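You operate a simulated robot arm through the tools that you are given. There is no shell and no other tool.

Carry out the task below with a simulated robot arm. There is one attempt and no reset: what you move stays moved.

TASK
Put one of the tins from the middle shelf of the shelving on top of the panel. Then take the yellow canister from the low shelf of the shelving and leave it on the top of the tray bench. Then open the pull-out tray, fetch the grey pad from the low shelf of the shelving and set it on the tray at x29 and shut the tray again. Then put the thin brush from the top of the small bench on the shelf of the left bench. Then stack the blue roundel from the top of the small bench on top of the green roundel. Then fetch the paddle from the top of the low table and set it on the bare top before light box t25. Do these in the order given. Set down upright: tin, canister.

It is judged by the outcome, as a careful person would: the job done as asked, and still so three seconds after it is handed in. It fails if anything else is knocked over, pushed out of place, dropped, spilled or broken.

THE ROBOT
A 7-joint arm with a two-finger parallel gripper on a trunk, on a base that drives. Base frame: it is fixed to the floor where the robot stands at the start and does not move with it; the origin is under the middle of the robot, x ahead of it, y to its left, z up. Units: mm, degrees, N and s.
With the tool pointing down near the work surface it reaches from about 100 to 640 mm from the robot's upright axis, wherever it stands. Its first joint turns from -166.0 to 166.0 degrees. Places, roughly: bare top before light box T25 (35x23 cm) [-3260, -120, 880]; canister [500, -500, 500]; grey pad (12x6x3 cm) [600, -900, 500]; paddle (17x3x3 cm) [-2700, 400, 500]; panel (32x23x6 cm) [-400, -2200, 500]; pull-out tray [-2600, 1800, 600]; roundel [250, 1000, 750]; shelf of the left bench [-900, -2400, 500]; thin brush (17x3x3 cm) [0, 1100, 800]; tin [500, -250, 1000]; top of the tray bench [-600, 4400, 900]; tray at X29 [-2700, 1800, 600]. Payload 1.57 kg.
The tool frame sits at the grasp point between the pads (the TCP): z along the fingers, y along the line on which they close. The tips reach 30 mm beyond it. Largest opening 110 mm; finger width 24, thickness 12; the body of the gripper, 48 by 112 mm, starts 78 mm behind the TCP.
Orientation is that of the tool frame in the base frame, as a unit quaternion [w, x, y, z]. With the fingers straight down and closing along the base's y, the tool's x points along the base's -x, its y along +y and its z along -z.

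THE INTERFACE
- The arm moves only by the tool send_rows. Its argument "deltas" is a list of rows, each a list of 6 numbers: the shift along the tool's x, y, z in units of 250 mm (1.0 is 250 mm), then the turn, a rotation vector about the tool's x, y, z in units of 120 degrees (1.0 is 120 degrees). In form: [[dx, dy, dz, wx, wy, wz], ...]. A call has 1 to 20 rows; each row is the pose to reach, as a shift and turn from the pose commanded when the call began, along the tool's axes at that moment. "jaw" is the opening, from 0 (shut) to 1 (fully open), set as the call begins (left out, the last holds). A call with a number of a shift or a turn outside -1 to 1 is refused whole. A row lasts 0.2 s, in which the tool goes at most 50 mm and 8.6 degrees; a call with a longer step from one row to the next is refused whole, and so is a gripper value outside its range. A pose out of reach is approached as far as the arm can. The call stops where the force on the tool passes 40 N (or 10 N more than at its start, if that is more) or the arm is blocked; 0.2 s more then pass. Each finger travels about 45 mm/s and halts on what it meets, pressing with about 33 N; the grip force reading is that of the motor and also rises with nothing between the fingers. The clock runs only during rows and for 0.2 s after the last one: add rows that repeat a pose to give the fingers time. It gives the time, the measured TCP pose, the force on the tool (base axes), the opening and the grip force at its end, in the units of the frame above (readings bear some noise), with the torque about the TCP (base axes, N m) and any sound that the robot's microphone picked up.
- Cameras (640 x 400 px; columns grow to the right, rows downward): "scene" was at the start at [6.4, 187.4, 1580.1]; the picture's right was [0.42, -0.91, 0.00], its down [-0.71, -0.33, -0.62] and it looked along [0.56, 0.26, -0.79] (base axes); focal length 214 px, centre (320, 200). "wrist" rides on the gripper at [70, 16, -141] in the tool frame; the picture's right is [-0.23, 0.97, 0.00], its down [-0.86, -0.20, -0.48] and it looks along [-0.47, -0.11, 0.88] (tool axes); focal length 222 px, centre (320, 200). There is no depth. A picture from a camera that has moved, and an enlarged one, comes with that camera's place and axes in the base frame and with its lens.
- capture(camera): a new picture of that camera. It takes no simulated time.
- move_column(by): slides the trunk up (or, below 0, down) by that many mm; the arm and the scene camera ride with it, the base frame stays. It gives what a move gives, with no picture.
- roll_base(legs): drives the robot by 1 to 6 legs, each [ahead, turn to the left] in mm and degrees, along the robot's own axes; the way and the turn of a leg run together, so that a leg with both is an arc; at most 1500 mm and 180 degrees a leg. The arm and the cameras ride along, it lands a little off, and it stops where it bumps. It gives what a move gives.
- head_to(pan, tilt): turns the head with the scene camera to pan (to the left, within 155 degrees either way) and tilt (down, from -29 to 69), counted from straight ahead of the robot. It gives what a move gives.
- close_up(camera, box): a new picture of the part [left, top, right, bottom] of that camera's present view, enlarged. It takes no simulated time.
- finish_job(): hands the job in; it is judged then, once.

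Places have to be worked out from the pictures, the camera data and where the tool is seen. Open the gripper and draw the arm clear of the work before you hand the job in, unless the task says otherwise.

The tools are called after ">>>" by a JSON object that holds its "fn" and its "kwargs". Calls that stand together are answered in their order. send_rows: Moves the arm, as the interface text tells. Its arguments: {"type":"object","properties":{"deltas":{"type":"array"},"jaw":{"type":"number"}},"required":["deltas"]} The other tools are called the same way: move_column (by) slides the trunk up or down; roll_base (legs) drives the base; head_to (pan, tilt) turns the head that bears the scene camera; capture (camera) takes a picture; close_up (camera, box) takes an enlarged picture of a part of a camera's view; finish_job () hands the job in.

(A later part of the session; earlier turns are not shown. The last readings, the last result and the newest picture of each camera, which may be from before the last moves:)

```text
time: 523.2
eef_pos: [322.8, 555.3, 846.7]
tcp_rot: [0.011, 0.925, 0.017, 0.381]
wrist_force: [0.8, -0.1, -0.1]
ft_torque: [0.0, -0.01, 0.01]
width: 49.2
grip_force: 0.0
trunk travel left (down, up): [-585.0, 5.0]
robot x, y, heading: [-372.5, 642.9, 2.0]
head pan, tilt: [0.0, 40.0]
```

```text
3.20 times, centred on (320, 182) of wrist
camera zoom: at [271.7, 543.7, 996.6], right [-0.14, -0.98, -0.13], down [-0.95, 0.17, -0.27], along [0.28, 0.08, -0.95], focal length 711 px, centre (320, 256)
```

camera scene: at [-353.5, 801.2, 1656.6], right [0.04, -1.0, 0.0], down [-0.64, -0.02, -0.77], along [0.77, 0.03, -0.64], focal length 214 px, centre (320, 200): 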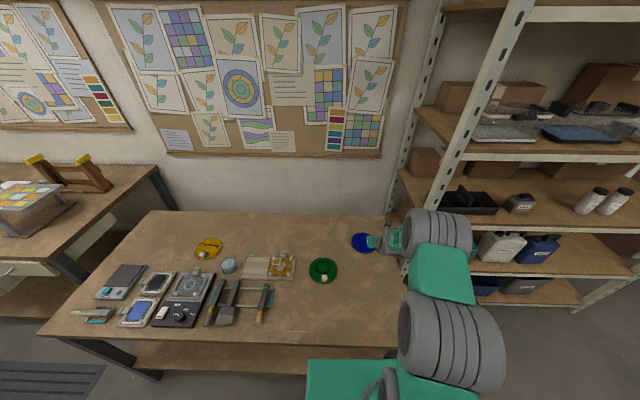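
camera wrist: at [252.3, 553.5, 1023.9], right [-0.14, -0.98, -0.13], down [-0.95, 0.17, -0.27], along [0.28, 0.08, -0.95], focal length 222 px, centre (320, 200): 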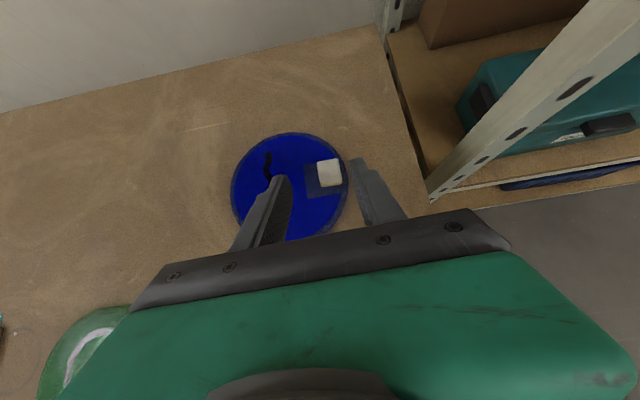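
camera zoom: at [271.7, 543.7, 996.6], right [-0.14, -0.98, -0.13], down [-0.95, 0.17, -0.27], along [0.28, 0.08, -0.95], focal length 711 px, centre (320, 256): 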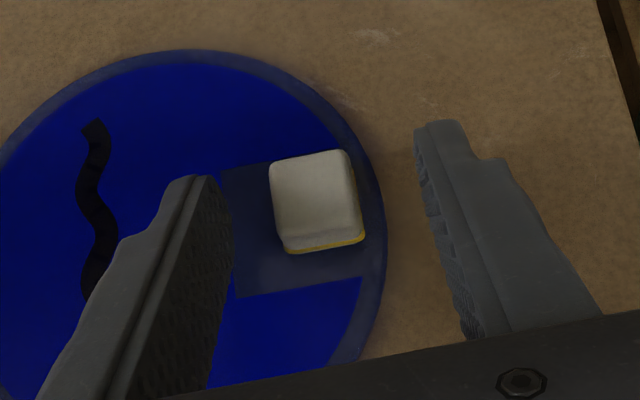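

>>> {"fn": "send_rows", "kwargs": {"deltas": [[-0.013, -0.008, 0.013, 0, 0, 0], [-0.024, -0.008, 0.024, 0, 0, 0], [-0.024, -0.008, 0.024, 0, 0, 0]]}}

>>> {"fn": "close_up", "kwargs": {"camera": "wrist", "box": [220, 120, 420, 245]}}

```text
time: 524.0
eef_pos: [321.4, 557.6, 837.8]
tcp_rot: [0.01, 0.924, 0.017, 0.381]
wrist_force: [-0.9, -0.2, 0.5]
ft_torque: [0.0, 0.0, 0.01]
width: 49.5
grip_force: 0.1
trunk travel left (down, up): [-585.0, 5.0]
robot x, y, heading: [-369.0, 645.3, 2.1]
head pan, tilt: [0.0, 40.0]
```

```text
3.20 times, centred on (320, 182) of wrist
camera zoom: at [271.4, 545.8, 987.5], right [-0.14, -0.98, -0.13], down [-0.95, 0.17, -0.27], along [0.28, 0.08, -0.95], focal length 711 px, centre (320, 256)
```

zoom: 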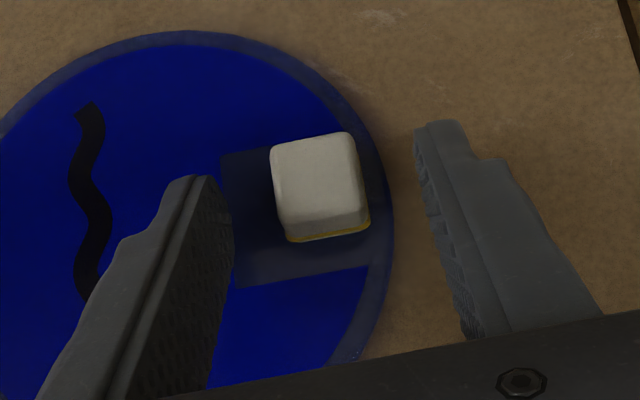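

Aligned. I lower 2 mm more and close on the knob.

>>> {"fn": "send_rows", "kwargs": {"deltas": [[-0.006, 0, 0.006, 0, 0, 0], [-0.006, 0, 0.006, 0, 0, 0]]}}

>>> {"fn": "send_rows", "kwargs": {"deltas": [[0, 0, 0, 0, 0, 0], [0, 0, 0, 0, 0, 0], [0, 0, 0, 0, 0, 0], [0, 0, 0, 0, 0, 0], [0, 0, 0, 0, 0, 0]], "jaw": 0}}

>>> {"fn": "close_up", "kwargs": {"camera": "wrist", "box": [220, 120, 420, 245]}}

```text
time: 524.6
eef_pos: [322.5, 558.1, 837.3]
tcp_rot: [0.011, 0.924, 0.016, 0.382]
wrist_force: [-0.2, 1.3, 6.1]
ft_torque: [0.2, -0.08, -0.02]
width: 49.4
grip_force: 0.1
trunk travel left (down, up): [-585.0, 5.0]
robot x, y, heading: [-371.0, 642.8, 1.9]
head pan, tilt: [0.0, 40.0]
```

```text
time: 525.8
eef_pos: [322.3, 558.7, 837.5]
tcp_rot: [0.011, 0.924, 0.017, 0.381]
wrist_force: [1.4, -4.5, 10.9]
ft_torque: [0.54, -0.17, -0.17]
width: 21.1
grip_force: 32.9
trunk travel left (down, up): [-585.0, 5.0]
robot x, y, heading: [-370.3, 644.7, 2.1]
head pan, tilt: [0.0, 40.0]
```

```text
3.20 times, centred on (320, 182) of wrist
camera zoom: at [271.1, 544.9, 986.8], right [-0.14, -0.98, -0.13], down [-0.95, 0.17, -0.27], along [0.29, 0.08, -0.95], focal length 711 px, centre (320, 256)
```

zoom: 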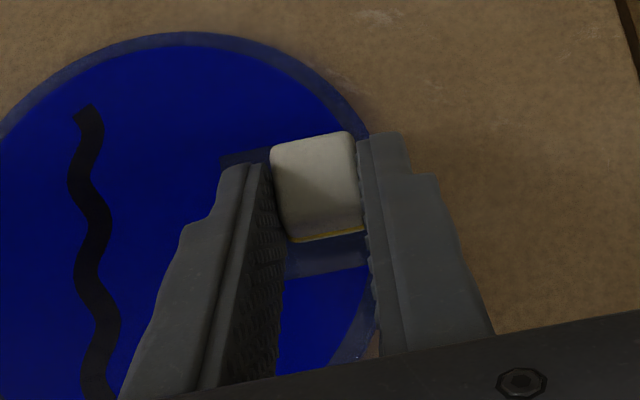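

Knob gripped (21 mm). I lift slowly 20 mm and check whether the disc hangs level.

>>> {"fn": "send_rows", "kwargs": {"deltas": [[0.008, 0, -0.008, 0, 0, 0], [0.016, 0, -0.016, 0, 0, 0], [0.024, 0, -0.024, 0, 0, 0], [0.032, 0, -0.032, 0, 0, 0], [0.04, 0, -0.04, 0, 0, 0], [0.048, 0, -0.048, 0, 0, 0], [0.056, 0, -0.056, 0, 0, 0], [0.056, 0, -0.056, 0, 0, 0]]}}

>>> {"fn": "capture", "kwargs": {"camera": "wrist"}}

>>> {"fn": "close_up", "kwargs": {"camera": "scene", "box": [280, 200, 440, 300]}}

```text
time: 527.6
eef_pos: [322.4, 558.7, 855.8]
tcp_rot: [0.012, 0.925, 0.016, 0.381]
wrist_force: [0.1, 0.1, -1.2]
ft_torque: [-0.04, 0.0, -0.03]
width: 21.2
grip_force: 33.2
trunk travel left (down, up): [-585.0, 5.0]
robot x, y, heading: [-372.6, 644.5, 1.9]
head pan, tilt: [0.0, 40.0]
```

```text
taken
camera wrist: at [271.1, 545.3, 1005.1], right [-0.14, -0.98, -0.13], down [-0.95, 0.17, -0.27], along [0.28, 0.08, -0.95], focal length 222 px, centre (320, 200)
```

wrist: 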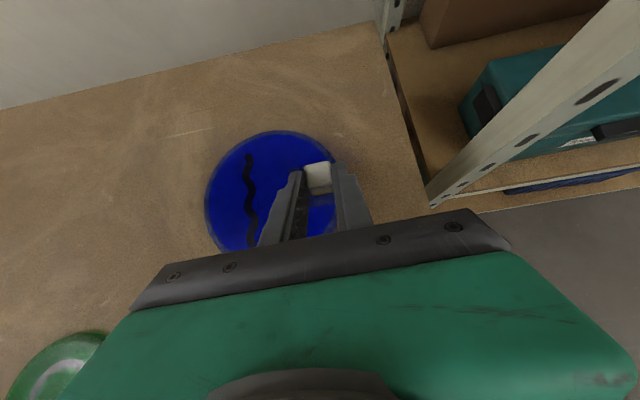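

```text
4.00 times, centred on (360, 250) of scene
camera zoom: at [-353.5, 801.2, 1656.6], right [0.04, -1.0, 0.0], down [-0.64, -0.02, -0.77], along [0.77, 0.03, -0.64], focal length 858 px, centre (160, 0)
```

zoom: 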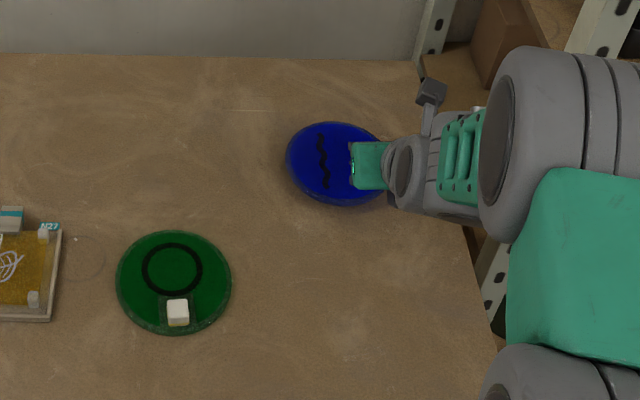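

The disc lifts level (1.2 N). Offset of disc centre from TCP ≈(+18,+43). Green centre (181,806), its knob at (138,802), so I'll set blue at centre ≈(219,809) to clear that knob. I retract and raise, then shift the base.

>>> {"fn": "send_rows", "kwargs": {"deltas": [[0.05, 0, -0.06, 0, 0, 0], [0.06, 0, -0.14, 0, 0, 0], [0.02, 0, -0.26, 0, 0, 0], [-0.03, 0, -0.38, 0, 0, 0], [-0.08, 0, -0.48, 0, 0, 0], [-0.13, 0, -0.554, 0, 0, 0], [-0.13, 0, -0.554, 0, 0, 0]]}}

>>> {"fn": "roll_base", "kwargs": {"legs": [[-250, 0], [0, 88], [207, 0], [0, -90]]}}

>>> {"fn": "capture", "kwargs": {"camera": "wrist"}}

>>> {"fn": "capture", "kwargs": {"camera": "scene"}}

```text
time: 529.2
eef_pos: [200.5, 556.5, 933.3]
tcp_rot: [0.01, 0.925, 0.017, 0.381]
wrist_force: [0.0, -0.1, -1.9]
ft_torque: [-0.06, 0.03, 0.0]
width: 21.1
grip_force: 33.1
trunk travel left (down, up): [-585.0, 5.0]
robot x, y, heading: [-370.5, 644.6, 2.1]
head pan, tilt: [0.0, 40.0]
```

```text
time: 539.8
eef_pos: [-52.4, 739.5, 931.9]
tcp_rot: [0.015, 0.925, 0.004, 0.38]
wrist_force: [-0.6, 0.7, -1.5]
ft_torque: [-0.03, -0.02, -0.01]
width: 21.1
grip_force: 33.2
trunk travel left (down, up): [-585.0, 5.0]
robot x, y, heading: [-620.9, 844.2, 0.6]
head pan, tilt: [0.0, 40.0]
```

```text
taken
camera wrist: at [-103.7, 728.0, 1082.1], right [-0.17, -0.98, -0.13], down [-0.94, 0.2, -0.27], along [0.29, 0.08, -0.95], focal length 222 px, centre (320, 200)
```

wrist: 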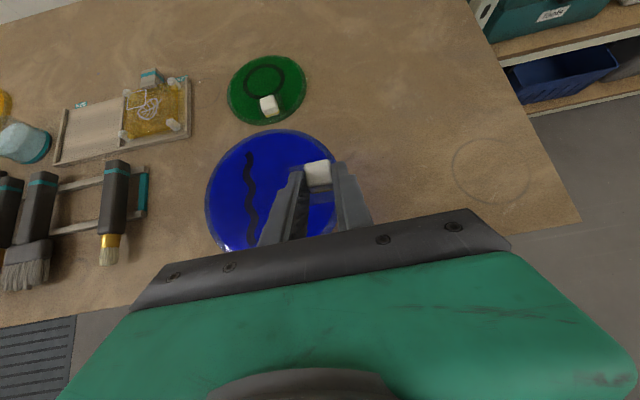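

```text
taken
camera scene: at [-601.1, 998.8, 1656.6], right [0.01, -1.0, 0.0], down [-0.64, -0.01, -0.77], along [0.77, 0.01, -0.64], focal length 214 px, centre (320, 200)
```

scene: 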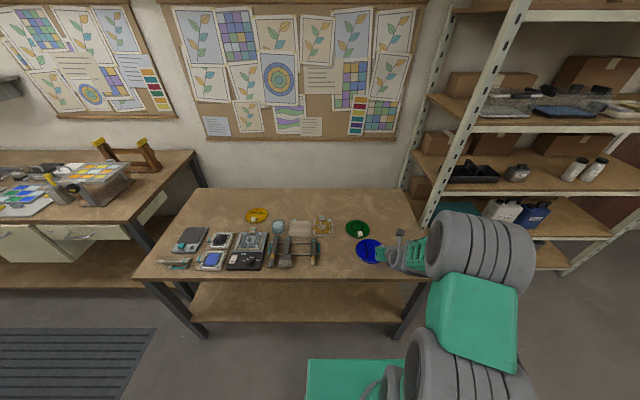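

>>> {"fn": "roll_base", "kwargs": {"legs": [[253, 0]]}}

>>> {"fn": "send_rows", "kwargs": {"deltas": [[-0.04, -0.04, 0.04, 0, 0, 0], [-0.08, -0.08, 0.08, 0, 0, 0], [-0.12, -0.09, 0.12, 0, 0, 0], [-0.12, -0.09, 0.12, 0, 0, 0]]}}

>>> {"fn": "capture", "kwargs": {"camera": "wrist"}}

>>> {"fn": "close_up", "kwargs": {"camera": "scene", "box": [280, 200, 440, 300]}}

```text
time: 541.6
eef_pos: [203.0, 743.3, 932.0]
tcp_rot: [0.015, 0.925, 0.006, 0.379]
wrist_force: [0.4, 0.1, -0.4]
ft_torque: [-0.05, 0.06, 0.01]
width: 21.6
grip_force: 32.8
trunk travel left (down, up): [-585.0, 5.0]
robot x, y, heading: [-369.9, 844.0, 0.5]
head pan, tilt: [0.0, 40.0]
```

```text
time: 542.6
eef_pos: [203.3, 765.7, 890.0]
tcp_rot: [0.016, 0.925, 0.005, 0.38]
wrist_force: [0.2, -0.3, -1.5]
ft_torque: [-0.05, 0.03, -0.01]
width: 21.2
grip_force: 33.6
trunk travel left (down, up): [-585.0, 5.0]
robot x, y, heading: [-369.2, 845.4, 0.8]
head pan, tilt: [0.0, 40.0]
```

```text
taken
camera wrist: at [152.6, 753.8, 1039.1], right [-0.16, -0.98, -0.13], down [-0.94, 0.19, -0.27], along [0.29, 0.08, -0.95], focal length 222 px, centre (320, 200)
```

wrist: 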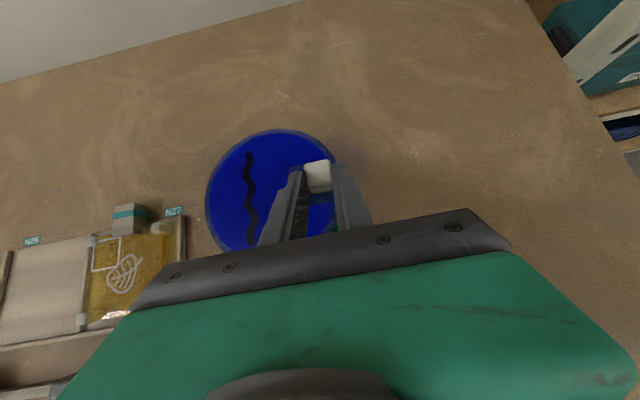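

```text
4.00 times, centred on (360, 250) of scene
camera zoom: at [-345.2, 1001.5, 1656.6], right [0.01, -1.0, 0.0], down [-0.64, -0.01, -0.77], along [0.77, 0.01, -0.64], focal length 858 px, centre (160, 0)
```

zoom: 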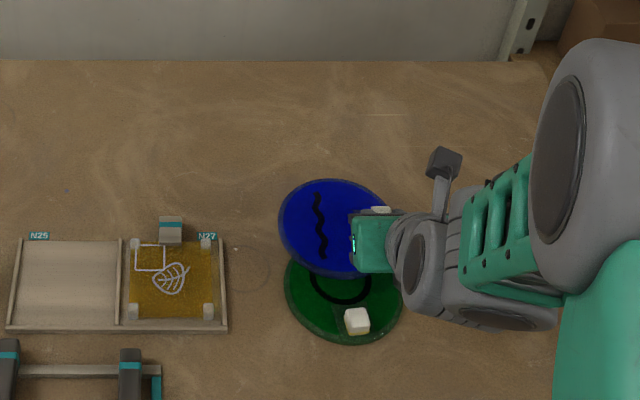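

Alignment looks right: blue offset toward +x clear of the green knob. I descend to z≈853, then in small steps to contact.

>>> {"fn": "send_rows", "kwargs": {"deltas": [[-0.035, 0, 0.035, 0, 0, 0], [-0.07, 0, 0.07, 0, 0, 0], [-0.103, 0, 0.103, 0, 0, 0], [-0.103, 0, 0.103, 0, 0, 0]]}}

>>> {"fn": "close_up", "kwargs": {"camera": "scene", "box": [310, 220, 410, 290]}}

>>> {"fn": "send_rows", "kwargs": {"deltas": [[-0.006, 0, 0.006, 0, 0, 0], [-0.011, 0, 0.011, 0, 0, 0], [-0.011, 0, 0.011, 0, 0, 0]]}}

>>> {"fn": "send_rows", "kwargs": {"deltas": [[-0.004, 0, 0.004, 0, 0, 0], [-0.008, 0, 0.008, 0, 0, 0], [-0.008, 0, 0.008, 0, 0, 0]]}}

```text
time: 543.6
eef_pos: [204.4, 762.8, 851.9]
tcp_rot: [0.015, 0.925, 0.005, 0.381]
wrist_force: [0.0, 0.6, -1.8]
ft_torque: [0.01, 0.02, 0.01]
width: 21.1
grip_force: 32.9
trunk travel left (down, up): [-585.0, 5.0]
robot x, y, heading: [-367.0, 843.2, 0.1]
head pan, tilt: [0.0, 40.0]
```

```text
5.71 times, centred on (360, 255) of scene
camera zoom: at [-345.3, 1001.5, 1656.6], right [0.01, -1.0, 0.0], down [-0.64, -0.01, -0.77], along [0.77, 0.01, -0.64], focal length 1226 px, centre (91, -114)
```

zoom: 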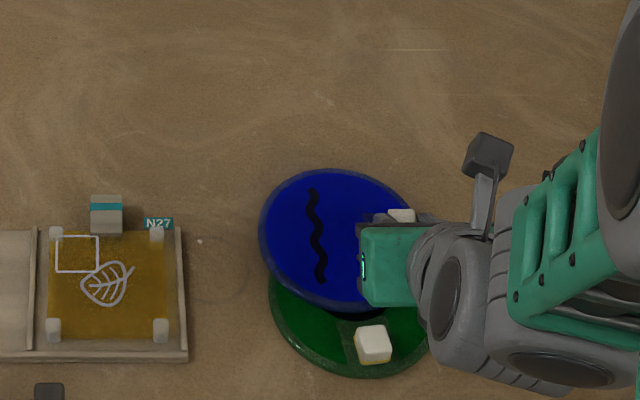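

```text
time: 544.4
eef_pos: [203.7, 763.3, 848.7]
tcp_rot: [0.016, 0.925, 0.005, 0.38]
wrist_force: [-0.1, -0.2, -0.5]
ft_torque: [-0.08, -0.01, -0.03]
width: 21.1
grip_force: 33.3
trunk travel left (down, up): [-585.0, 5.0]
robot x, y, heading: [-370.9, 846.8, 0.6]
head pan, tilt: [0.0, 40.0]
```

```text
time: 545.2
eef_pos: [203.3, 762.4, 845.0]
tcp_rot: [0.015, 0.925, 0.005, 0.381]
wrist_force: [1.5, -0.2, 1.7]
ft_torque: [0.35, 0.01, -0.07]
width: 21.3
grip_force: 33.4
trunk travel left (down, up): [-585.0, 5.0]
robot x, y, heading: [-364.1, 849.4, 0.5]
head pan, tilt: [0.0, 40.0]
```

Contact begins at z≈845. I settle 2 mm more and release.

>>> {"fn": "send_rows", "kwargs": {"deltas": [[-0.005, 0, 0.005, 0, 0, 0], [-0.005, 0, 0.005, 0, 0, 0]]}}

>>> {"fn": "send_rows", "kwargs": {"deltas": [[0, 0, 0, 0, 0, 0], [0, 0, 0, 0, 0, 0], [0, 0, 0, 0, 0, 0]], "jaw": 0.4}}

>>> {"fn": "send_rows", "kwargs": {"deltas": [[0.04, 0, -0.04, 0, 0, 0], [0.1, 0, -0.1, 0, 0, 0], [0.16, 0, -0.18, 0, 0, 0], [0.2, 0, -0.3, 0, 0, 0], [0.2, 0, -0.42, 0, 0, 0], [0.2, 0, -0.42, 0, 0, 0]]}}

>>> {"fn": "capture", "kwargs": {"camera": "wrist"}}

>>> {"fn": "close_up", "kwargs": {"camera": "scene", "box": [310, 220, 410, 290]}}

```text
time: 545.8
eef_pos: [203.2, 763.1, 844.4]
tcp_rot: [0.015, 0.924, 0.006, 0.381]
wrist_force: [2.7, 0.1, 6.8]
ft_torque: [0.68, 0.02, -0.14]
width: 21.4
grip_force: 33.0
trunk travel left (down, up): [-585.0, 5.0]
robot x, y, heading: [-363.8, 845.7, 0.7]
head pan, tilt: [0.0, 40.0]
```

```text
time: 546.6
eef_pos: [202.5, 762.3, 845.2]
tcp_rot: [0.015, 0.925, 0.005, 0.38]
wrist_force: [-2.0, -2.4, 8.0]
ft_torque: [0.16, -0.12, 0.05]
width: 42.5
grip_force: 0.1
trunk travel left (down, up): [-585.0, 5.0]
robot x, y, heading: [-365.5, 844.5, 0.4]
head pan, tilt: [0.0, 40.0]
```

```text
time: 548.0
eef_pos: [164.7, 767.6, 952.5]
tcp_rot: [0.015, 0.925, 0.005, 0.381]
wrist_force: [0.2, 0.8, -0.7]
ft_torque: [0.01, -0.01, 0.02]
width: 43.9
grip_force: 0.0
trunk travel left (down, up): [-585.0, 5.0]
robot x, y, heading: [-367.4, 839.6, 0.6]
head pan, tilt: [0.0, 40.0]
```

```text
taken
camera wrist: at [113.8, 756.2, 1103.0], right [-0.16, -0.98, -0.13], down [-0.94, 0.19, -0.27], along [0.29, 0.08, -0.95], focal length 222 px, centre (320, 200)
```

wrist: 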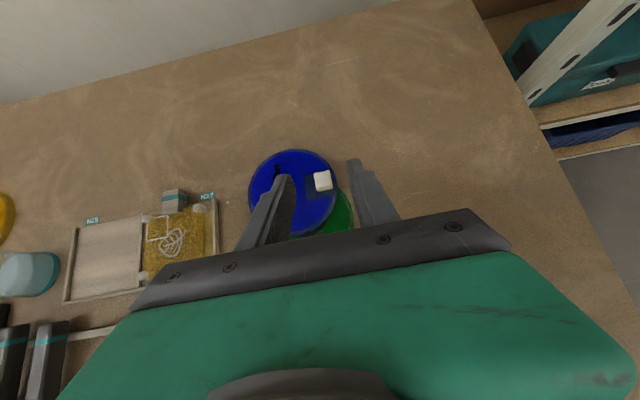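

```text
5.71 times, centred on (360, 255) of scene
camera zoom: at [-345.5, 1001.4, 1656.5], right [0.01, -1.0, 0.0], down [-0.64, -0.01, -0.77], along [0.77, 0.01, -0.64], focal length 1226 px, centre (91, -114)
```

zoom: 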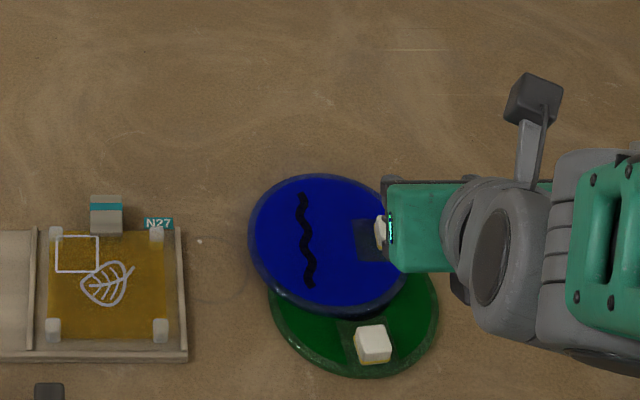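

The blue roundel now rests flat on the green one. I back away, look at the stack once more, then head for the paddle on the low table.

>>> {"fn": "roll_base", "kwargs": {"legs": [[-320, 0]]}}

>>> {"fn": "close_up", "kwargs": {"camera": "wrist", "box": [200, 30, 400, 155]}}

>>> {"fn": "close_up", "kwargs": {"camera": "scene", "box": [280, 170, 440, 270]}}

```text
time: 550.2
eef_pos: [-157.8, 762.3, 953.7]
tcp_rot: [0.016, 0.925, 0.003, 0.38]
wrist_force: [-0.2, -0.6, -0.1]
ft_torque: [0.01, 0.01, -0.01]
width: 43.9
grip_force: 0.0
trunk travel left (down, up): [-585.0, 5.0]
robot x, y, heading: [-691.5, 845.2, 0.6]
head pan, tilt: [0.0, 40.0]
```

```text
3.20 times, centred on (300, 92) of wrist
camera zoom: at [-209.8, 751.2, 1103.0], right [-0.17, -0.98, -0.13], down [-0.94, 0.2, -0.27], along [0.29, 0.08, -0.95], focal length 711 px, centre (384, 544)
```

zoom: 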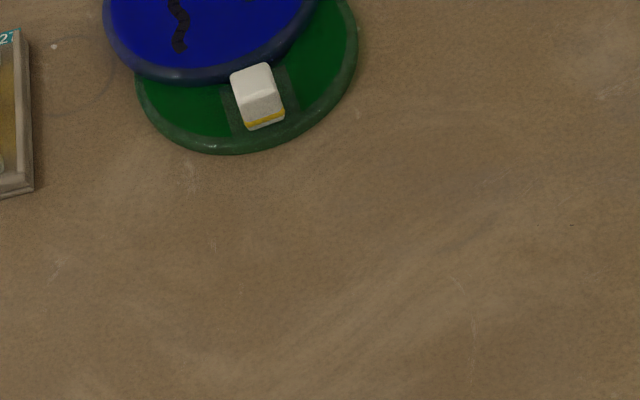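

```text
4.00 times, centred on (360, 220) of scene
camera zoom: at [-668.3, 998.6, 1656.6], right [0.01, -1.0, 0.0], down [-0.64, 0.0, -0.77], along [0.77, 0.0, -0.64], focal length 858 px, centre (160, 120)
```

zoom: 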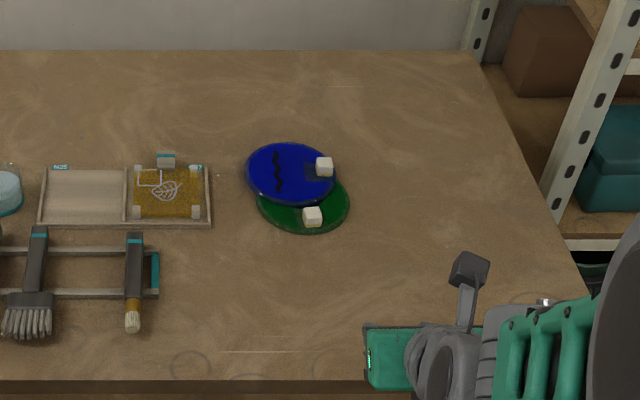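

The blue disc is flat but sits ~50 mm off the green's centre with ~15 mm spare to the green knob. I'll go back and pull it ~12 mm closer for a better-centred stack.

>>> {"fn": "roll_base", "kwargs": {"legs": [[320, 0]]}}

>>> {"fn": "send_rows", "kwargs": {"deltas": [[0.0, 0, 0.12, 0, 0, 0], [-0.03, 0, 0.24, 0, 0, 0], [-0.06, 0, 0.34, 0, 0, 0], [-0.09, 0, 0.38, 0, 0, 0], [-0.09, 0, 0.38, 0, 0, 0]]}}

>>> {"fn": "close_up", "kwargs": {"camera": "wrist", "box": [220, 120, 420, 245]}}

```text
time: 552.3
eef_pos: [157.4, 756.9, 952.5]
tcp_rot: [0.019, 0.925, -0.003, 0.381]
wrist_force: [-0.2, 1.2, -0.3]
ft_torque: [0.0, 0.01, 0.01]
width: 44.1
grip_force: 0.1
trunk travel left (down, up): [-585.0, 5.0]
robot x, y, heading: [-370.4, 846.5, -0.6]
head pan, tilt: [0.0, 40.0]
```

```text
time: 553.5
eef_pos: [207.3, 753.1, 868.0]
tcp_rot: [0.018, 0.925, -0.002, 0.381]
wrist_force: [0.4, -0.3, 0.6]
ft_torque: [-0.01, -0.01, 0.0]
width: 43.9
grip_force: 0.1
trunk travel left (down, up): [-585.0, 5.0]
robot x, y, heading: [-372.3, 842.7, -0.4]
head pan, tilt: [0.0, 40.0]
```

```text
3.20 times, centred on (320, 182) of wrist
camera zoom: at [156.1, 742.5, 1018.2], right [-0.18, -0.98, -0.13], down [-0.94, 0.21, -0.27], along [0.29, 0.07, -0.95], focal length 711 px, centre (320, 256)
```

zoom: 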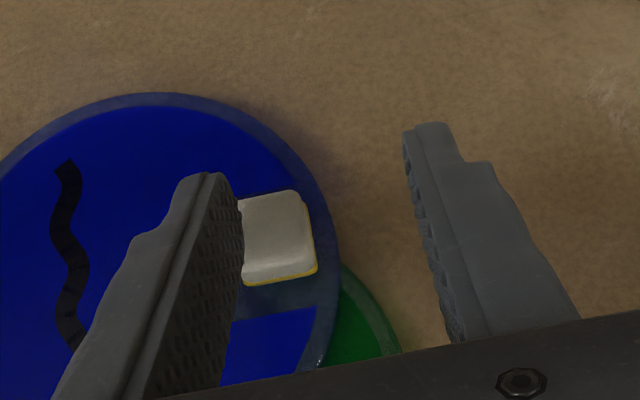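

>>> {"fn": "send_rows", "kwargs": {"deltas": [[0, -0.03, 0, 0, 0, 0], [0, -0.057, 0, 0, 0, 0], [-0.03, -0.057, 0.03, 0, 0, 0], [-0.045, -0.057, 0.045, 0, 0, 0], [-0.045, -0.057, 0.045, 0, 0, 0]]}}

>>> {"fn": "close_up", "kwargs": {"camera": "wrist", "box": [220, 120, 420, 245]}}

```text
time: 554.7
eef_pos: [208.1, 766.9, 853.9]
tcp_rot: [0.019, 0.925, -0.003, 0.38]
wrist_force: [-0.1, 0.0, -0.7]
ft_torque: [-0.02, 0.02, 0.01]
width: 44.0
grip_force: 0.1
trunk travel left (down, up): [-585.0, 5.0]
robot x, y, heading: [-376.9, 844.0, -0.3]
head pan, tilt: [0.0, 40.0]
```

```text
3.20 times, centred on (320, 182) of wrist
camera zoom: at [157.2, 756.4, 1003.1], right [-0.18, -0.98, -0.13], down [-0.94, 0.21, -0.27], along [0.29, 0.07, -0.95], focal length 711 px, centre (320, 256)
```

zoom: 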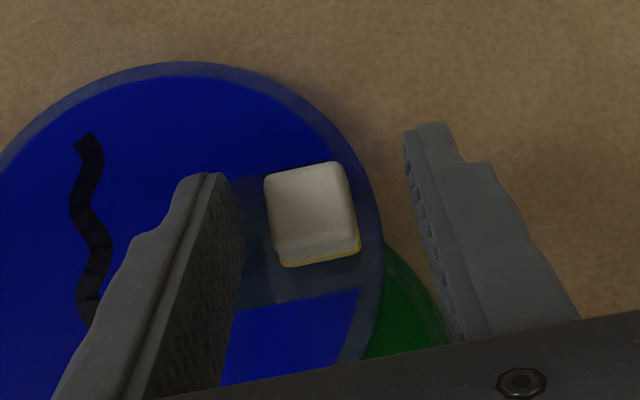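

>>> {"fn": "send_rows", "kwargs": {"deltas": [[-0.01, 0, 0.01, 0, 0, 0], [-0.02, 0, 0.02, 0, 0, 0], [-0.02, 0, 0.02, 0, 0, 0]]}}

>>> {"fn": "send_rows", "kwargs": {"deltas": [[0, 0, 0, 0, 0, 0], [0, 0, 0, 0, 0, 0], [0, 0, 0, 0, 0, 0], [0, 0, 0, 0, 0, 0]], "jaw": 0}}

>>> {"fn": "send_rows", "kwargs": {"deltas": [[0.01, 0, -0.01, 0, 0, 0], [0.017, 0, -0.017, 0, 0, 0], [0.0, 0.015, -0.033, 0, 0, 0], [-0.018, 0.03, -0.05, 0, 0, 0], [-0.018, 0.03, -0.05, 0, 0, 0]]}}

>>> {"fn": "close_up", "kwargs": {"camera": "scene", "box": [310, 220, 410, 290]}}

```text
time: 555.5
eef_pos: [208.1, 766.2, 845.2]
tcp_rot: [0.018, 0.925, -0.002, 0.38]
wrist_force: [-0.1, 0.1, -0.5]
ft_torque: [0.06, 0.0, -0.01]
width: 44.0
grip_force: 0.1
trunk travel left (down, up): [-585.0, 5.0]
robot x, y, heading: [-376.2, 842.4, -0.3]
head pan, tilt: [0.0, 40.0]
```

```text
time: 556.5
eef_pos: [207.6, 767.1, 846.3]
tcp_rot: [0.018, 0.924, -0.002, 0.381]
wrist_force: [-0.1, -0.6, 2.1]
ft_torque: [0.22, 0.09, 0.09]
width: 21.3
grip_force: 33.1
trunk travel left (down, up): [-585.0, 5.0]
robot x, y, heading: [-373.5, 841.7, -0.1]
head pan, tilt: [0.0, 40.0]
```

```text
time: 557.7
eef_pos: [195.6, 759.6, 852.9]
tcp_rot: [0.019, 0.925, -0.003, 0.381]
wrist_force: [0.7, -1.1, -0.8]
ft_torque: [0.0, 0.03, 0.0]
width: 21.3
grip_force: 33.5
trunk travel left (down, up): [-585.0, 5.0]
robot x, y, heading: [-375.2, 848.1, -0.2]
head pan, tilt: [0.0, 40.0]
```

```text
5.71 times, centred on (360, 255) of scene
camera zoom: at [-349.2, 998.5, 1656.6], right [0.0, -1.0, 0.0], down [-0.64, 0.0, -0.77], along [0.77, 0.0, -0.64], focal length 1226 px, centre (91, -114)
```

zoom: 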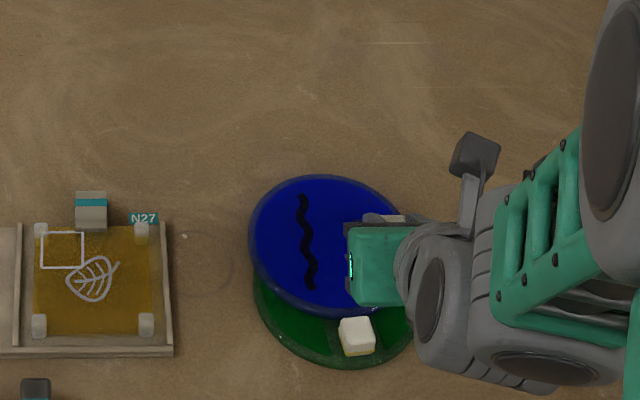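

Now I lower it back down the ~7 mm and release gently.

>>> {"fn": "send_rows", "kwargs": {"deltas": [[-0.008, 0, 0.008, 0, 0, 0], [-0.016, 0, 0.016, 0, 0, 0], [-0.02, 0, 0.02, 0, 0, 0], [-0.02, 0, 0.02, 0, 0, 0]]}}

>>> {"fn": "send_rows", "kwargs": {"deltas": [[0, 0, 0, 0, 0, 0], [0, 0, 0, 0, 0, 0]], "jaw": 0.3}}

>>> {"fn": "close_up", "kwargs": {"camera": "scene", "box": [310, 220, 410, 290]}}

>>> {"fn": "send_rows", "kwargs": {"deltas": [[0.04, 0, -0.04, 0, 0, 0], [0.1, 0, -0.1, 0, 0, 0], [0.16, 0, -0.18, 0, 0, 0], [0.2, 0, -0.3, 0, 0, 0], [0.2, 0, -0.42, 0, 0, 0], [0.2, 0, -0.42, 0, 0, 0]]}}

>>> {"fn": "roll_base", "kwargs": {"legs": [[-320, 0]]}}

>>> {"fn": "close_up", "kwargs": {"camera": "scene", "box": [280, 170, 440, 270]}}

```text
time: 558.7
eef_pos: [196.6, 758.9, 846.1]
tcp_rot: [0.019, 0.925, -0.002, 0.381]
wrist_force: [1.3, -1.5, 7.3]
ft_torque: [0.53, 0.2, -0.08]
width: 21.4
grip_force: 33.0
trunk travel left (down, up): [-585.0, 5.0]
robot x, y, heading: [-372.9, 843.3, -0.3]
head pan, tilt: [0.0, 40.0]
```

```text
time: 559.3
eef_pos: [196.1, 760.1, 844.1]
tcp_rot: [0.018, 0.925, -0.002, 0.38]
wrist_force: [-0.5, -0.2, -0.3]
ft_torque: [-0.01, 0.01, -0.01]
width: 33.1
grip_force: 0.0
trunk travel left (down, up): [-585.0, 5.0]
robot x, y, heading: [-373.3, 847.5, -0.5]
head pan, tilt: [0.0, 40.0]
```

```text
5.71 times, centred on (360, 255) of scene
camera zoom: at [-349.3, 998.5, 1656.5], right [0.0, -1.0, 0.0], down [-0.64, 0.0, -0.77], along [0.77, 0.0, -0.64], focal length 1226 px, centre (91, -114)
```

zoom: 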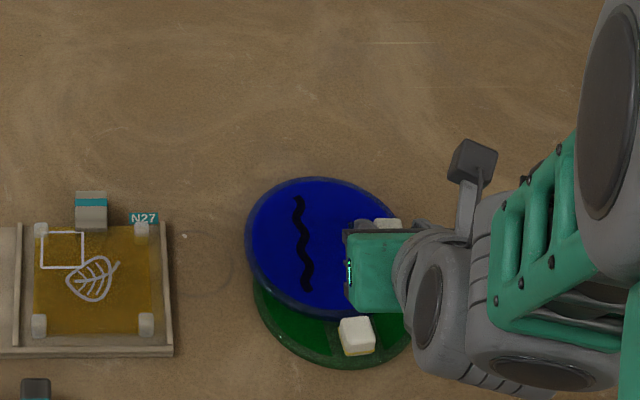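

```text
time: 560.7
eef_pos: [157.0, 765.6, 955.1]
tcp_rot: [0.019, 0.925, -0.003, 0.381]
wrist_force: [-1.3, 0.0, 0.3]
ft_torque: [0.02, 0.03, 0.01]
width: 33.1
grip_force: 0.0
trunk travel left (down, up): [-585.0, 5.0]
robot x, y, heading: [-372.5, 843.7, -0.6]
head pan, tilt: [0.0, 40.0]
```

```text
time: 562.8
eef_pos: [-163.9, 767.8, 955.8]
tcp_rot: [0.018, 0.925, 0.0, 0.38]
wrist_force: [0.3, -1.3, -0.5]
ft_torque: [-0.01, 0.02, -0.01]
width: 33.0
grip_force: 0.0
trunk travel left (down, up): [-585.0, 5.0]
robot x, y, heading: [-693.2, 840.3, 0.2]
head pan, tilt: [0.0, 40.0]
```

```text
4.00 times, centred on (360, 220) of scene
camera zoom: at [-672.1, 999.5, 1656.6], right [0.0, -1.0, 0.0], down [-0.64, 0.0, -0.77], along [0.77, 0.0, -0.64], focal length 858 px, centre (160, 120)
```

zoom: 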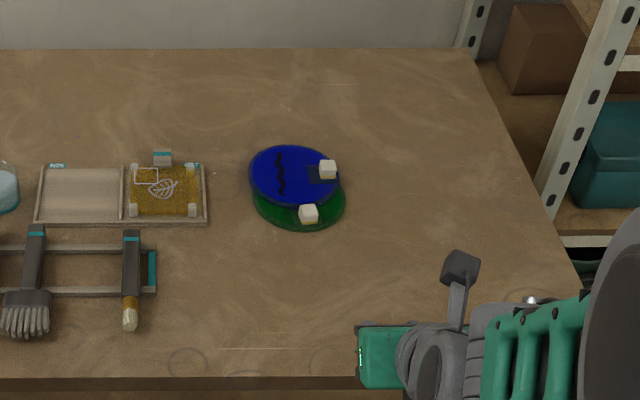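

Stack is now better centred. Next the paddle: I drive to the gap between the middle and low tables, first stopping north of it.

>>> {"fn": "roll_base", "kwargs": {"legs": [[0, 90], [0, 90], [1265, 0]]}}

>>> {"fn": "roll_base", "kwargs": {"legs": [[0, 90]]}}

>>> {"fn": "head_to", "kwargs": {"pan": -40, "tilt": 40}}

>>> {"fn": "capture", "kwargs": {"camera": "scene"}}

```text
time: 576.8
eef_pos: [-2472.4, 951.7, 955.2]
tcp_rot: [-0.38, 0.008, 0.925, 0.021]
wrist_force: [-0.2, 0.8, 0.0]
ft_torque: [-0.01, -0.02, 0.0]
width: 33.1
grip_force: 0.0
trunk travel left (down, up): [-585.0, 5.0]
robot x, y, heading: [-1945.7, 866.8, 179.1]
head pan, tilt: [0.0, 40.0]
```

```text
time: 581.0
eef_pos: [-2023.6, 334.7, 955.0]
tcp_rot: [-0.283, -0.65, 0.658, -0.255]
wrist_force: [0.2, -0.3, 0.3]
ft_torque: [0.0, -0.02, 0.0]
width: 32.7
grip_force: 0.1
trunk travel left (down, up): [-585.0, 5.0]
robot x, y, heading: [-1941.4, 862.4, -90.7]
head pan, tilt: [0.0, 40.0]
```

```text
time: 582.0
eef_pos: [-2023.7, 335.1, 955.2]
tcp_rot: [-0.283, -0.65, 0.657, -0.255]
wrist_force: [-0.7, 0.0, 0.5]
ft_torque: [0.03, 0.02, 0.01]
width: 33.1
grip_force: 0.0
trunk travel left (down, up): [-585.0, 5.0]
robot x, y, heading: [-1942.0, 865.0, -90.8]
head pan, tilt: [-40.0, 40.0]
```

```text
taken
camera scene: at [-1844.3, 860.0, 1656.6], right [-0.76, 0.65, 0.0], down [0.42, 0.49, -0.77], along [-0.5, -0.58, -0.64], focal length 214 px, centre (320, 200)
```

scene: 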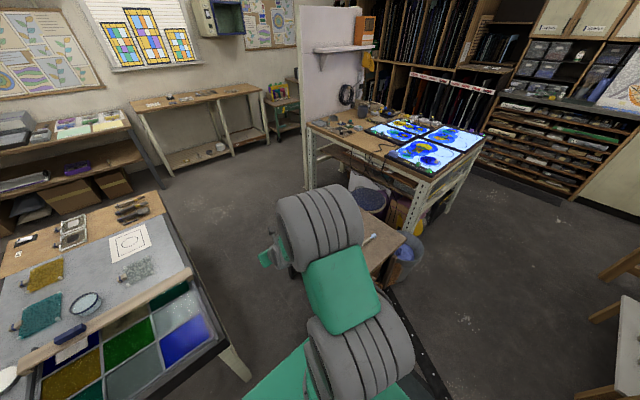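

I swing the arm 90° to the robot's right (west) in four equal arcs.

>>> {"fn": "send_rows", "kwargs": {"deltas": [[-0.0208, 0.1654, -0.0208, -0.0265, 0, 0.0265], [-0.0507, 0.328, -0.0507, -0.053, 0, 0.053], [-0.0896, 0.4868, -0.0896, -0.0796, 0, 0.0796], [-0.1372, 0.6408, -0.1372, -0.1061, 0, 0.1061], [-0.1931, 0.789, -0.1931, -0.1326, 0, 0.1326], [-0.1931, 0.789, -0.1931, -0.1326, 0, 0.1326]]}}

>>> {"fn": "send_rows", "kwargs": {"deltas": [[-0.0208, 0.1654, -0.0208, -0.0265, 0, 0.0265], [-0.0507, 0.328, -0.0507, -0.053, 0, 0.053], [-0.0896, 0.4868, -0.0896, -0.0796, 0, 0.0796], [-0.1372, 0.6408, -0.1372, -0.1061, 0, 0.1061], [-0.1931, 0.789, -0.1931, -0.1326, 0, 0.1326], [-0.1931, 0.789, -0.1931, -0.1326, 0, 0.1326]]}}

>>> {"fn": "send_rows", "kwargs": {"deltas": [[-0.0208, 0.1654, -0.0208, -0.0265, 0, 0.0265], [-0.0507, 0.328, -0.0507, -0.053, 0, 0.053], [-0.0896, 0.4868, -0.0896, -0.0796, 0, 0.0796], [-0.1372, 0.6408, -0.1372, -0.1061, 0, 0.1061], [-0.1931, 0.789, -0.1931, -0.1326, 0, 0.1326], [-0.1931, 0.789, -0.1931, -0.1326, 0, 0.1326]]}}

>>> {"fn": "capture", "kwargs": {"camera": "scene"}}

```text
time: 583.5
eef_pos: [-2216.9, 407.7, 963.7]
tcp_rot: [-0.332, -0.508, 0.77, -0.199]
wrist_force: [0.1, -0.1, -0.2]
ft_torque: [-0.02, 0.01, 0.01]
width: 33.1
grip_force: 0.1
trunk travel left (down, up): [-585.0, 5.0]
robot x, y, heading: [-1941.9, 863.5, -90.6]
head pan, tilt: [-40.0, 40.0]
```

```text
time: 584.9
eef_pos: [-2373.5, 550.5, 967.5]
tcp_rot: [-0.369, -0.346, 0.852, -0.134]
wrist_force: [-0.2, 0.7, -0.1]
ft_torque: [-0.02, 0.02, -0.03]
width: 32.9
grip_force: 0.1
trunk travel left (down, up): [-585.0, 5.0]
robot x, y, heading: [-1940.7, 866.1, -90.4]
head pan, tilt: [-40.0, 40.0]
```

```text
time: 586.2
eef_pos: [-2458.9, 742.1, 972.7]
tcp_rot: [-0.39, -0.171, 0.902, -0.064]
wrist_force: [0.7, -0.2, 0.2]
ft_torque: [0.0, 0.0, 0.0]
width: 32.8
grip_force: 0.1
trunk travel left (down, up): [-585.0, 5.0]
robot x, y, heading: [-1949.2, 867.0, -90.7]
head pan, tilt: [-40.0, 40.0]
```

```text
taken
camera scene: at [-1844.4, 860.2, 1656.6], right [-0.76, 0.65, 0.0], down [0.42, 0.49, -0.77], along [-0.5, -0.58, -0.64], focal length 214 px, centre (320, 200)
```

scene: 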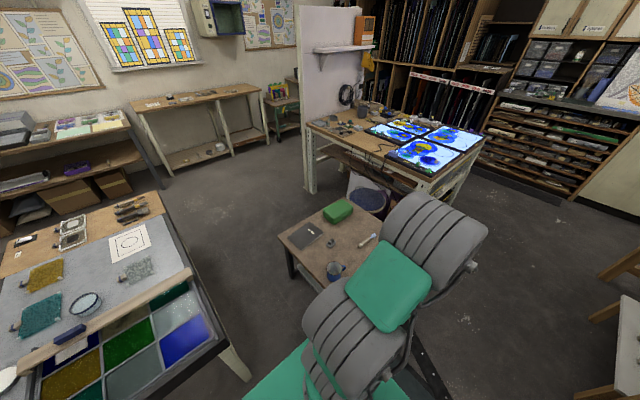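

>>> {"fn": "send_rows", "kwargs": {"deltas": [[-0.0208, 0.1654, -0.0208, -0.0265, 0, 0.0265], [-0.0507, 0.328, -0.0507, -0.053, 0, 0.053], [-0.0896, 0.4868, -0.0896, -0.0796, 0, 0.0796], [-0.1372, 0.6408, -0.1372, -0.1061, 0, 0.1061], [-0.185, 0.76, -0.185, -0.12, 0, 0.12], [-0.185, 0.76, -0.185, -0.12, 0, 0.12]]}}

>>> {"fn": "close_up", "kwargs": {"camera": "scene", "box": [260, 180, 420, 290]}}

>>> {"fn": "capture", "kwargs": {"camera": "wrist"}}

```text
time: 587.6
eef_pos: [-2466.1, 941.6, 973.6]
tcp_rot: [-0.397, -0.007, 0.918, 0.0]
wrist_force: [-1.0, 0.6, -0.2]
ft_torque: [0.03, 0.04, 0.0]
width: 33.0
grip_force: 0.0
trunk travel left (down, up): [-585.0, 5.0]
robot x, y, heading: [-1940.7, 866.3, -90.6]
head pan, tilt: [-40.0, 40.0]
```

```text
3.64 times, centred on (340, 235) of scene
camera zoom: at [-1844.4, 860.3, 1656.6], right [-0.76, 0.65, 0.0], down [0.42, 0.49, -0.77], along [-0.5, -0.58, -0.64], focal length 780 px, centre (247, 73)
```

zoom: 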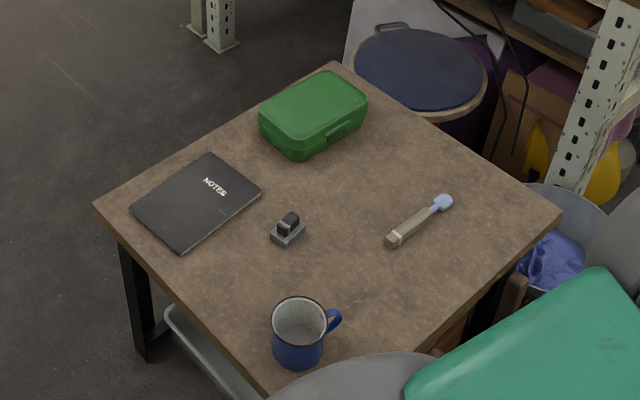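

```text
taken
camera wrist: at [-2412.7, 957.8, 1121.4], right [0.14, 0.98, -0.16], down [0.94, -0.19, -0.3], along [-0.32, -0.11, -0.94], focal length 222 px, centre (320, 200)
```

wrist: 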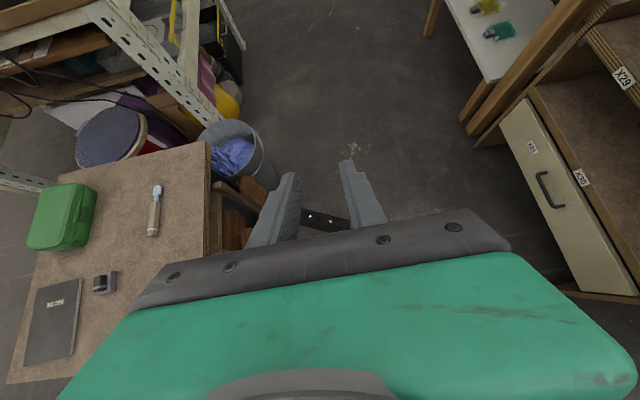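

The hand now points west. The gap between tables is narrow, so instead I position the base at about (−1990, 670) and turn it so the arm points southwest over the low table.

>>> {"fn": "roll_base", "kwargs": {"legs": [[0, -13.4], [202, 0], [0, 46.4]]}}

>>> {"fn": "move_column", "kwargs": {"by": -250}}

>>> {"fn": "capture", "kwargs": {"camera": "wrist"}}

>>> {"fn": "capture", "kwargs": {"camera": "scene"}}

```text
time: 592.2
eef_pos: [-2471.9, 447.4, 974.0]
tcp_rot: [-0.381, -0.269, 0.878, -0.113]
wrist_force: [0.5, 1.2, 0.2]
ft_torque: [0.01, 0.04, -0.01]
width: 33.0
grip_force: 0.0
trunk travel left (down, up): [-585.0, 5.0]
robot x, y, heading: [-1994.7, 670.9, -57.4]
head pan, tilt: [-40.0, 40.0]
```

```text
time: 594.8
eef_pos: [-2471.8, 449.5, 723.4]
tcp_rot: [-0.381, -0.269, 0.878, -0.114]
wrist_force: [-0.4, 0.4, -0.4]
ft_torque: [-0.02, 0.01, -0.03]
width: 32.9
grip_force: 0.0
trunk travel left (down, up): [-335.0, 255.0]
robot x, y, heading: [-1987.8, 673.1, -57.6]
head pan, tilt: [-40.0, 40.0]
```

```text
taken
camera wrist: at [-2435.1, 491.1, 871.4], right [-0.41, 0.9, -0.16], down [0.89, 0.36, -0.3], along [-0.21, -0.26, -0.94], focal length 222 px, centre (320, 200)
```

wrist: 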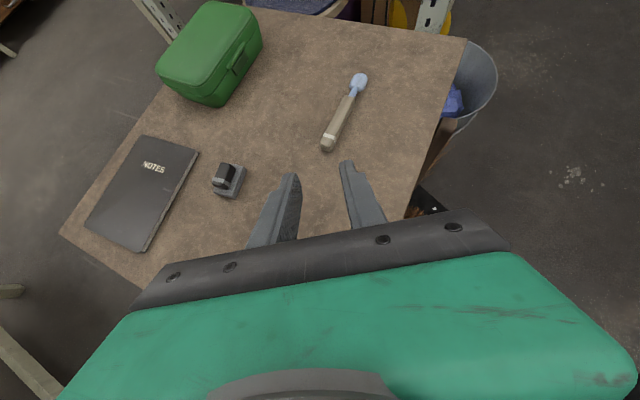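

```text
taken
camera scene: at [-1905.6, 721.2, 1406.6], right [-0.99, 0.13, 0.0], down [0.08, 0.64, -0.77], along [-0.1, -0.76, -0.64], focal length 214 px, centre (320, 200)
```

scene: 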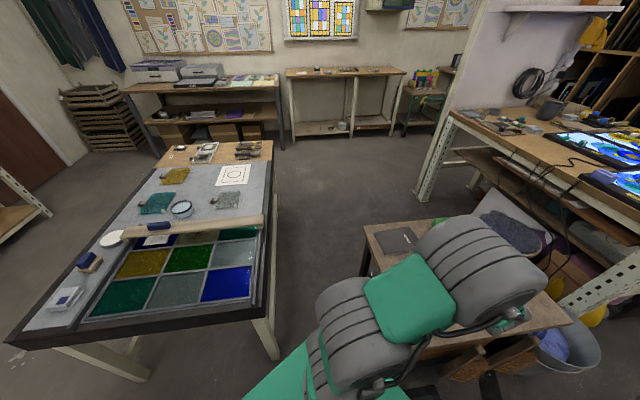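

Paddle confirmed from x −2605 (handle end) to −2750 (tip) at y≈370. I yaw the hand toward it and extend to hover at z≈600.

>>> {"fn": "send_rows", "kwargs": {"deltas": [[0.024, 0.019, 0.145, -0.024, 0, 0.0225], [0.048, 0.037, 0.29, -0.048, 0, 0.045], [0.072, 0.056, 0.437, -0.072, 0, 0.0675], [0.095, 0.075, 0.582, -0.095, 0, 0.09], [0.12, 0.093, 0.727, -0.119, 0, 0.1125], [0.143, 0.112, 0.873, -0.143, 0, 0.135], [0.143, 0.112, 0.873, -0.143, 0, 0.135]], "jaw": 0.55}}

>>> {"fn": "capture", "kwargs": {"camera": "wrist"}}

```text
time: 596.4
eef_pos: [-2651.1, 478.4, 593.2]
tcp_rot: [-0.401, -0.142, 0.903, -0.052]
wrist_force: [-0.1, -0.5, -0.5]
ft_torque: [-0.02, -0.01, 0.05]
width: 60.6
grip_force: 0.0
out of reach, approached as far as the arm can: row 3, 4, 5, 6, 7
trunk travel left (down, up): [-335.0, 255.0]
robot x, y, heading: [-1992.5, 672.2, -57.5]
head pan, tilt: [-40.0, 40.0]
```

```text
taken
camera wrist: at [-2600.4, 507.8, 740.6], right [-0.14, 0.98, -0.15], down [0.94, 0.09, -0.31], along [-0.29, -0.18, -0.94], focal length 222 px, centre (320, 200)
```

wrist: 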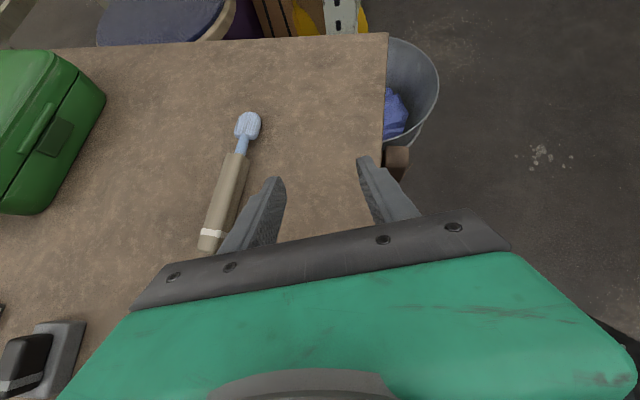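

The arm can't keep the hand yawed right of its radial direction. I'll retract/raise and test a steeper (near-vertical) tool, which would let me orient the jaws freely by rolling.

>>> {"fn": "send_rows", "kwargs": {"deltas": [[0.08, 0, -0.14, 0, 0, 0], [0.12, 0, -0.3, 0, 0, 0], [0.12, 0, -0.46, 0, 0, 0], [0.1, 0, -0.62, 0, 0, 0], [0.06, 0, -0.78, 0, 0, 0], [0.02, 0, -0.9, 0, 0, 0], [0.02, 0, -0.9, 0, 0, 0]]}}

>>> {"fn": "send_rows", "kwargs": {"deltas": [[0, 0, 0, 0, -0.06, 0], [0, 0, 0, 0, -0.12, 0], [0, 0, 0, 0, -0.18, 0], [0, 0, 0, 0, -0.24, 0], [0, 0, 0, 0, -0.3, 0], [0, 0, 0, 0, -0.34, 0], [0, 0, 0, 0, -0.34, 0]]}}

>>> {"fn": "capture", "kwargs": {"camera": "wrist"}}

```text
time: 598.0
eef_pos: [-2492.3, 524.3, 753.7]
tcp_rot: [-0.401, -0.142, 0.904, -0.051]
wrist_force: [0.0, 0.1, 0.1]
ft_torque: [-0.02, 0.03, -0.01]
width: 60.8
grip_force: 0.2
trunk travel left (down, up): [-335.0, 255.0]
robot x, y, heading: [-1987.5, 668.5, -57.4]
head pan, tilt: [-40.0, 40.0]
```

```text
time: 599.6
eef_pos: [-2494.5, 525.4, 753.6]
tcp_rot: [-0.06, -0.151, 0.987, 0.002]
wrist_force: [-0.1, 0.6, -1.5]
ft_torque: [0.02, 0.02, 0.02]
width: 60.7
grip_force: 0.1
trunk travel left (down, up): [-335.0, 255.0]
robot x, y, heading: [-1990.7, 669.4, -57.6]
head pan, tilt: [-40.0, 40.0]
```

```text
taken
camera wrist: at [-2549.4, 520.8, 902.0], right [-0.07, 1.0, 0.0], down [0.93, 0.07, 0.37], along [0.37, 0.02, -0.93], focal length 222 px, centre (320, 200)
```

wrist: 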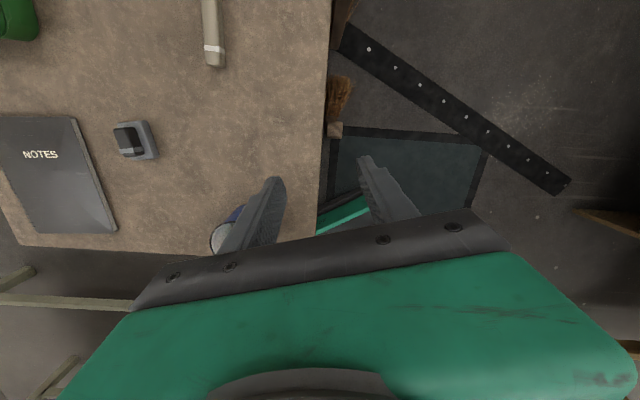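

Near-vertical tool works well at r≈520. Plan: stand north of the low table with base heading 0 and the arm pointing right (south), tool vertical with jaws closing along y. I reposition the base accordingly.

>>> {"fn": "roll_base", "kwargs": {"legs": [[-250, 0], [0, 57.5]]}}

>>> {"fn": "roll_base", "kwargs": {"legs": [[-465, 0]]}}

>>> {"fn": "capture", "kwargs": {"camera": "wrist"}}

>>> {"fn": "head_to", "kwargs": {"pan": -90, "tilt": 50}}

>>> {"fn": "capture", "kwargs": {"camera": "scene"}}

```text
time: 604.0
eef_pos: [-2270.2, 378.3, 753.3]
tcp_rot: [-0.055, -0.61, 0.79, -0.028]
wrist_force: [-0.4, 0.1, -0.1]
ft_torque: [0.0, -0.01, 0.0]
width: 60.5
grip_force: 0.1
trunk travel left (down, up): [-335.0, 255.0]
robot x, y, heading: [-2121.7, 887.3, 0.3]
head pan, tilt: [-40.0, 40.0]
```

```text
time: 606.7
eef_pos: [-2732.1, 375.3, 753.1]
tcp_rot: [-0.054, -0.608, 0.792, -0.029]
wrist_force: [0.4, -0.3, 0.4]
ft_torque: [0.01, 0.02, 0.01]
width: 60.5
grip_force: 0.2
trunk travel left (down, up): [-335.0, 255.0]
robot x, y, heading: [-2589.5, 880.0, 0.0]
head pan, tilt: [-40.0, 40.0]
```

```text
taken
camera wrist: at [-2757.3, 328.8, 902.4], right [-0.88, 0.47, 0.0], down [0.43, 0.82, 0.37], along [0.18, 0.32, -0.93], focal length 222 px, centre (320, 200)
```

wrist: 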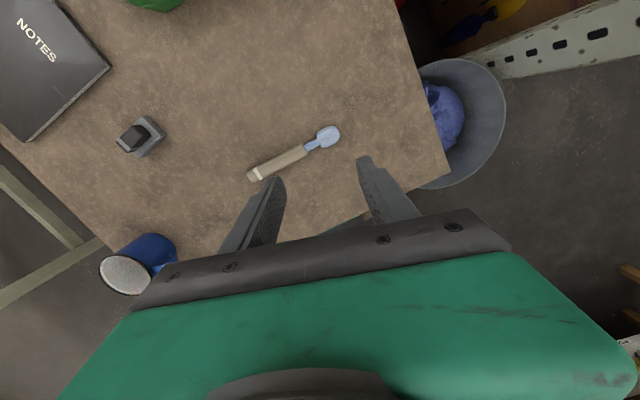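

```text
time: 607.9
eef_pos: [-2731.1, 375.8, 752.1]
tcp_rot: [-0.055, -0.609, 0.791, -0.028]
wrist_force: [-0.2, -0.2, 0.0]
ft_torque: [0.0, 0.01, 0.02]
width: 60.4
grip_force: 0.1
trunk travel left (down, up): [-335.0, 255.0]
robot x, y, heading: [-2585.7, 878.1, 0.1]
head pan, tilt: [-90.0, 50.0]
```

```text
taken
camera scene: at [-2647.6, 958.7, 1392.4], right [-1.0, 0.0, 0.0], down [0.0, 0.77, -0.64], along [0.0, -0.64, -0.77], focal length 214 px, centre (320, 200)
```

scene: 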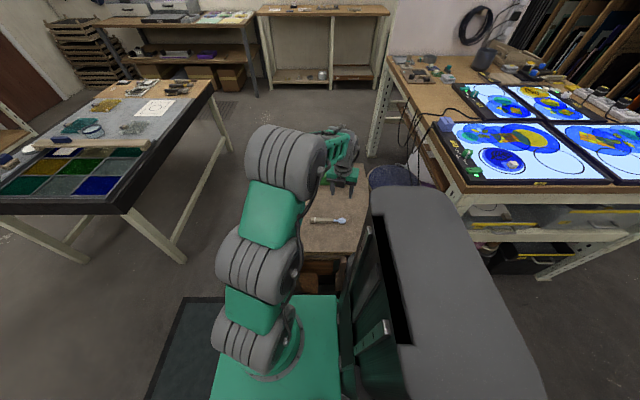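

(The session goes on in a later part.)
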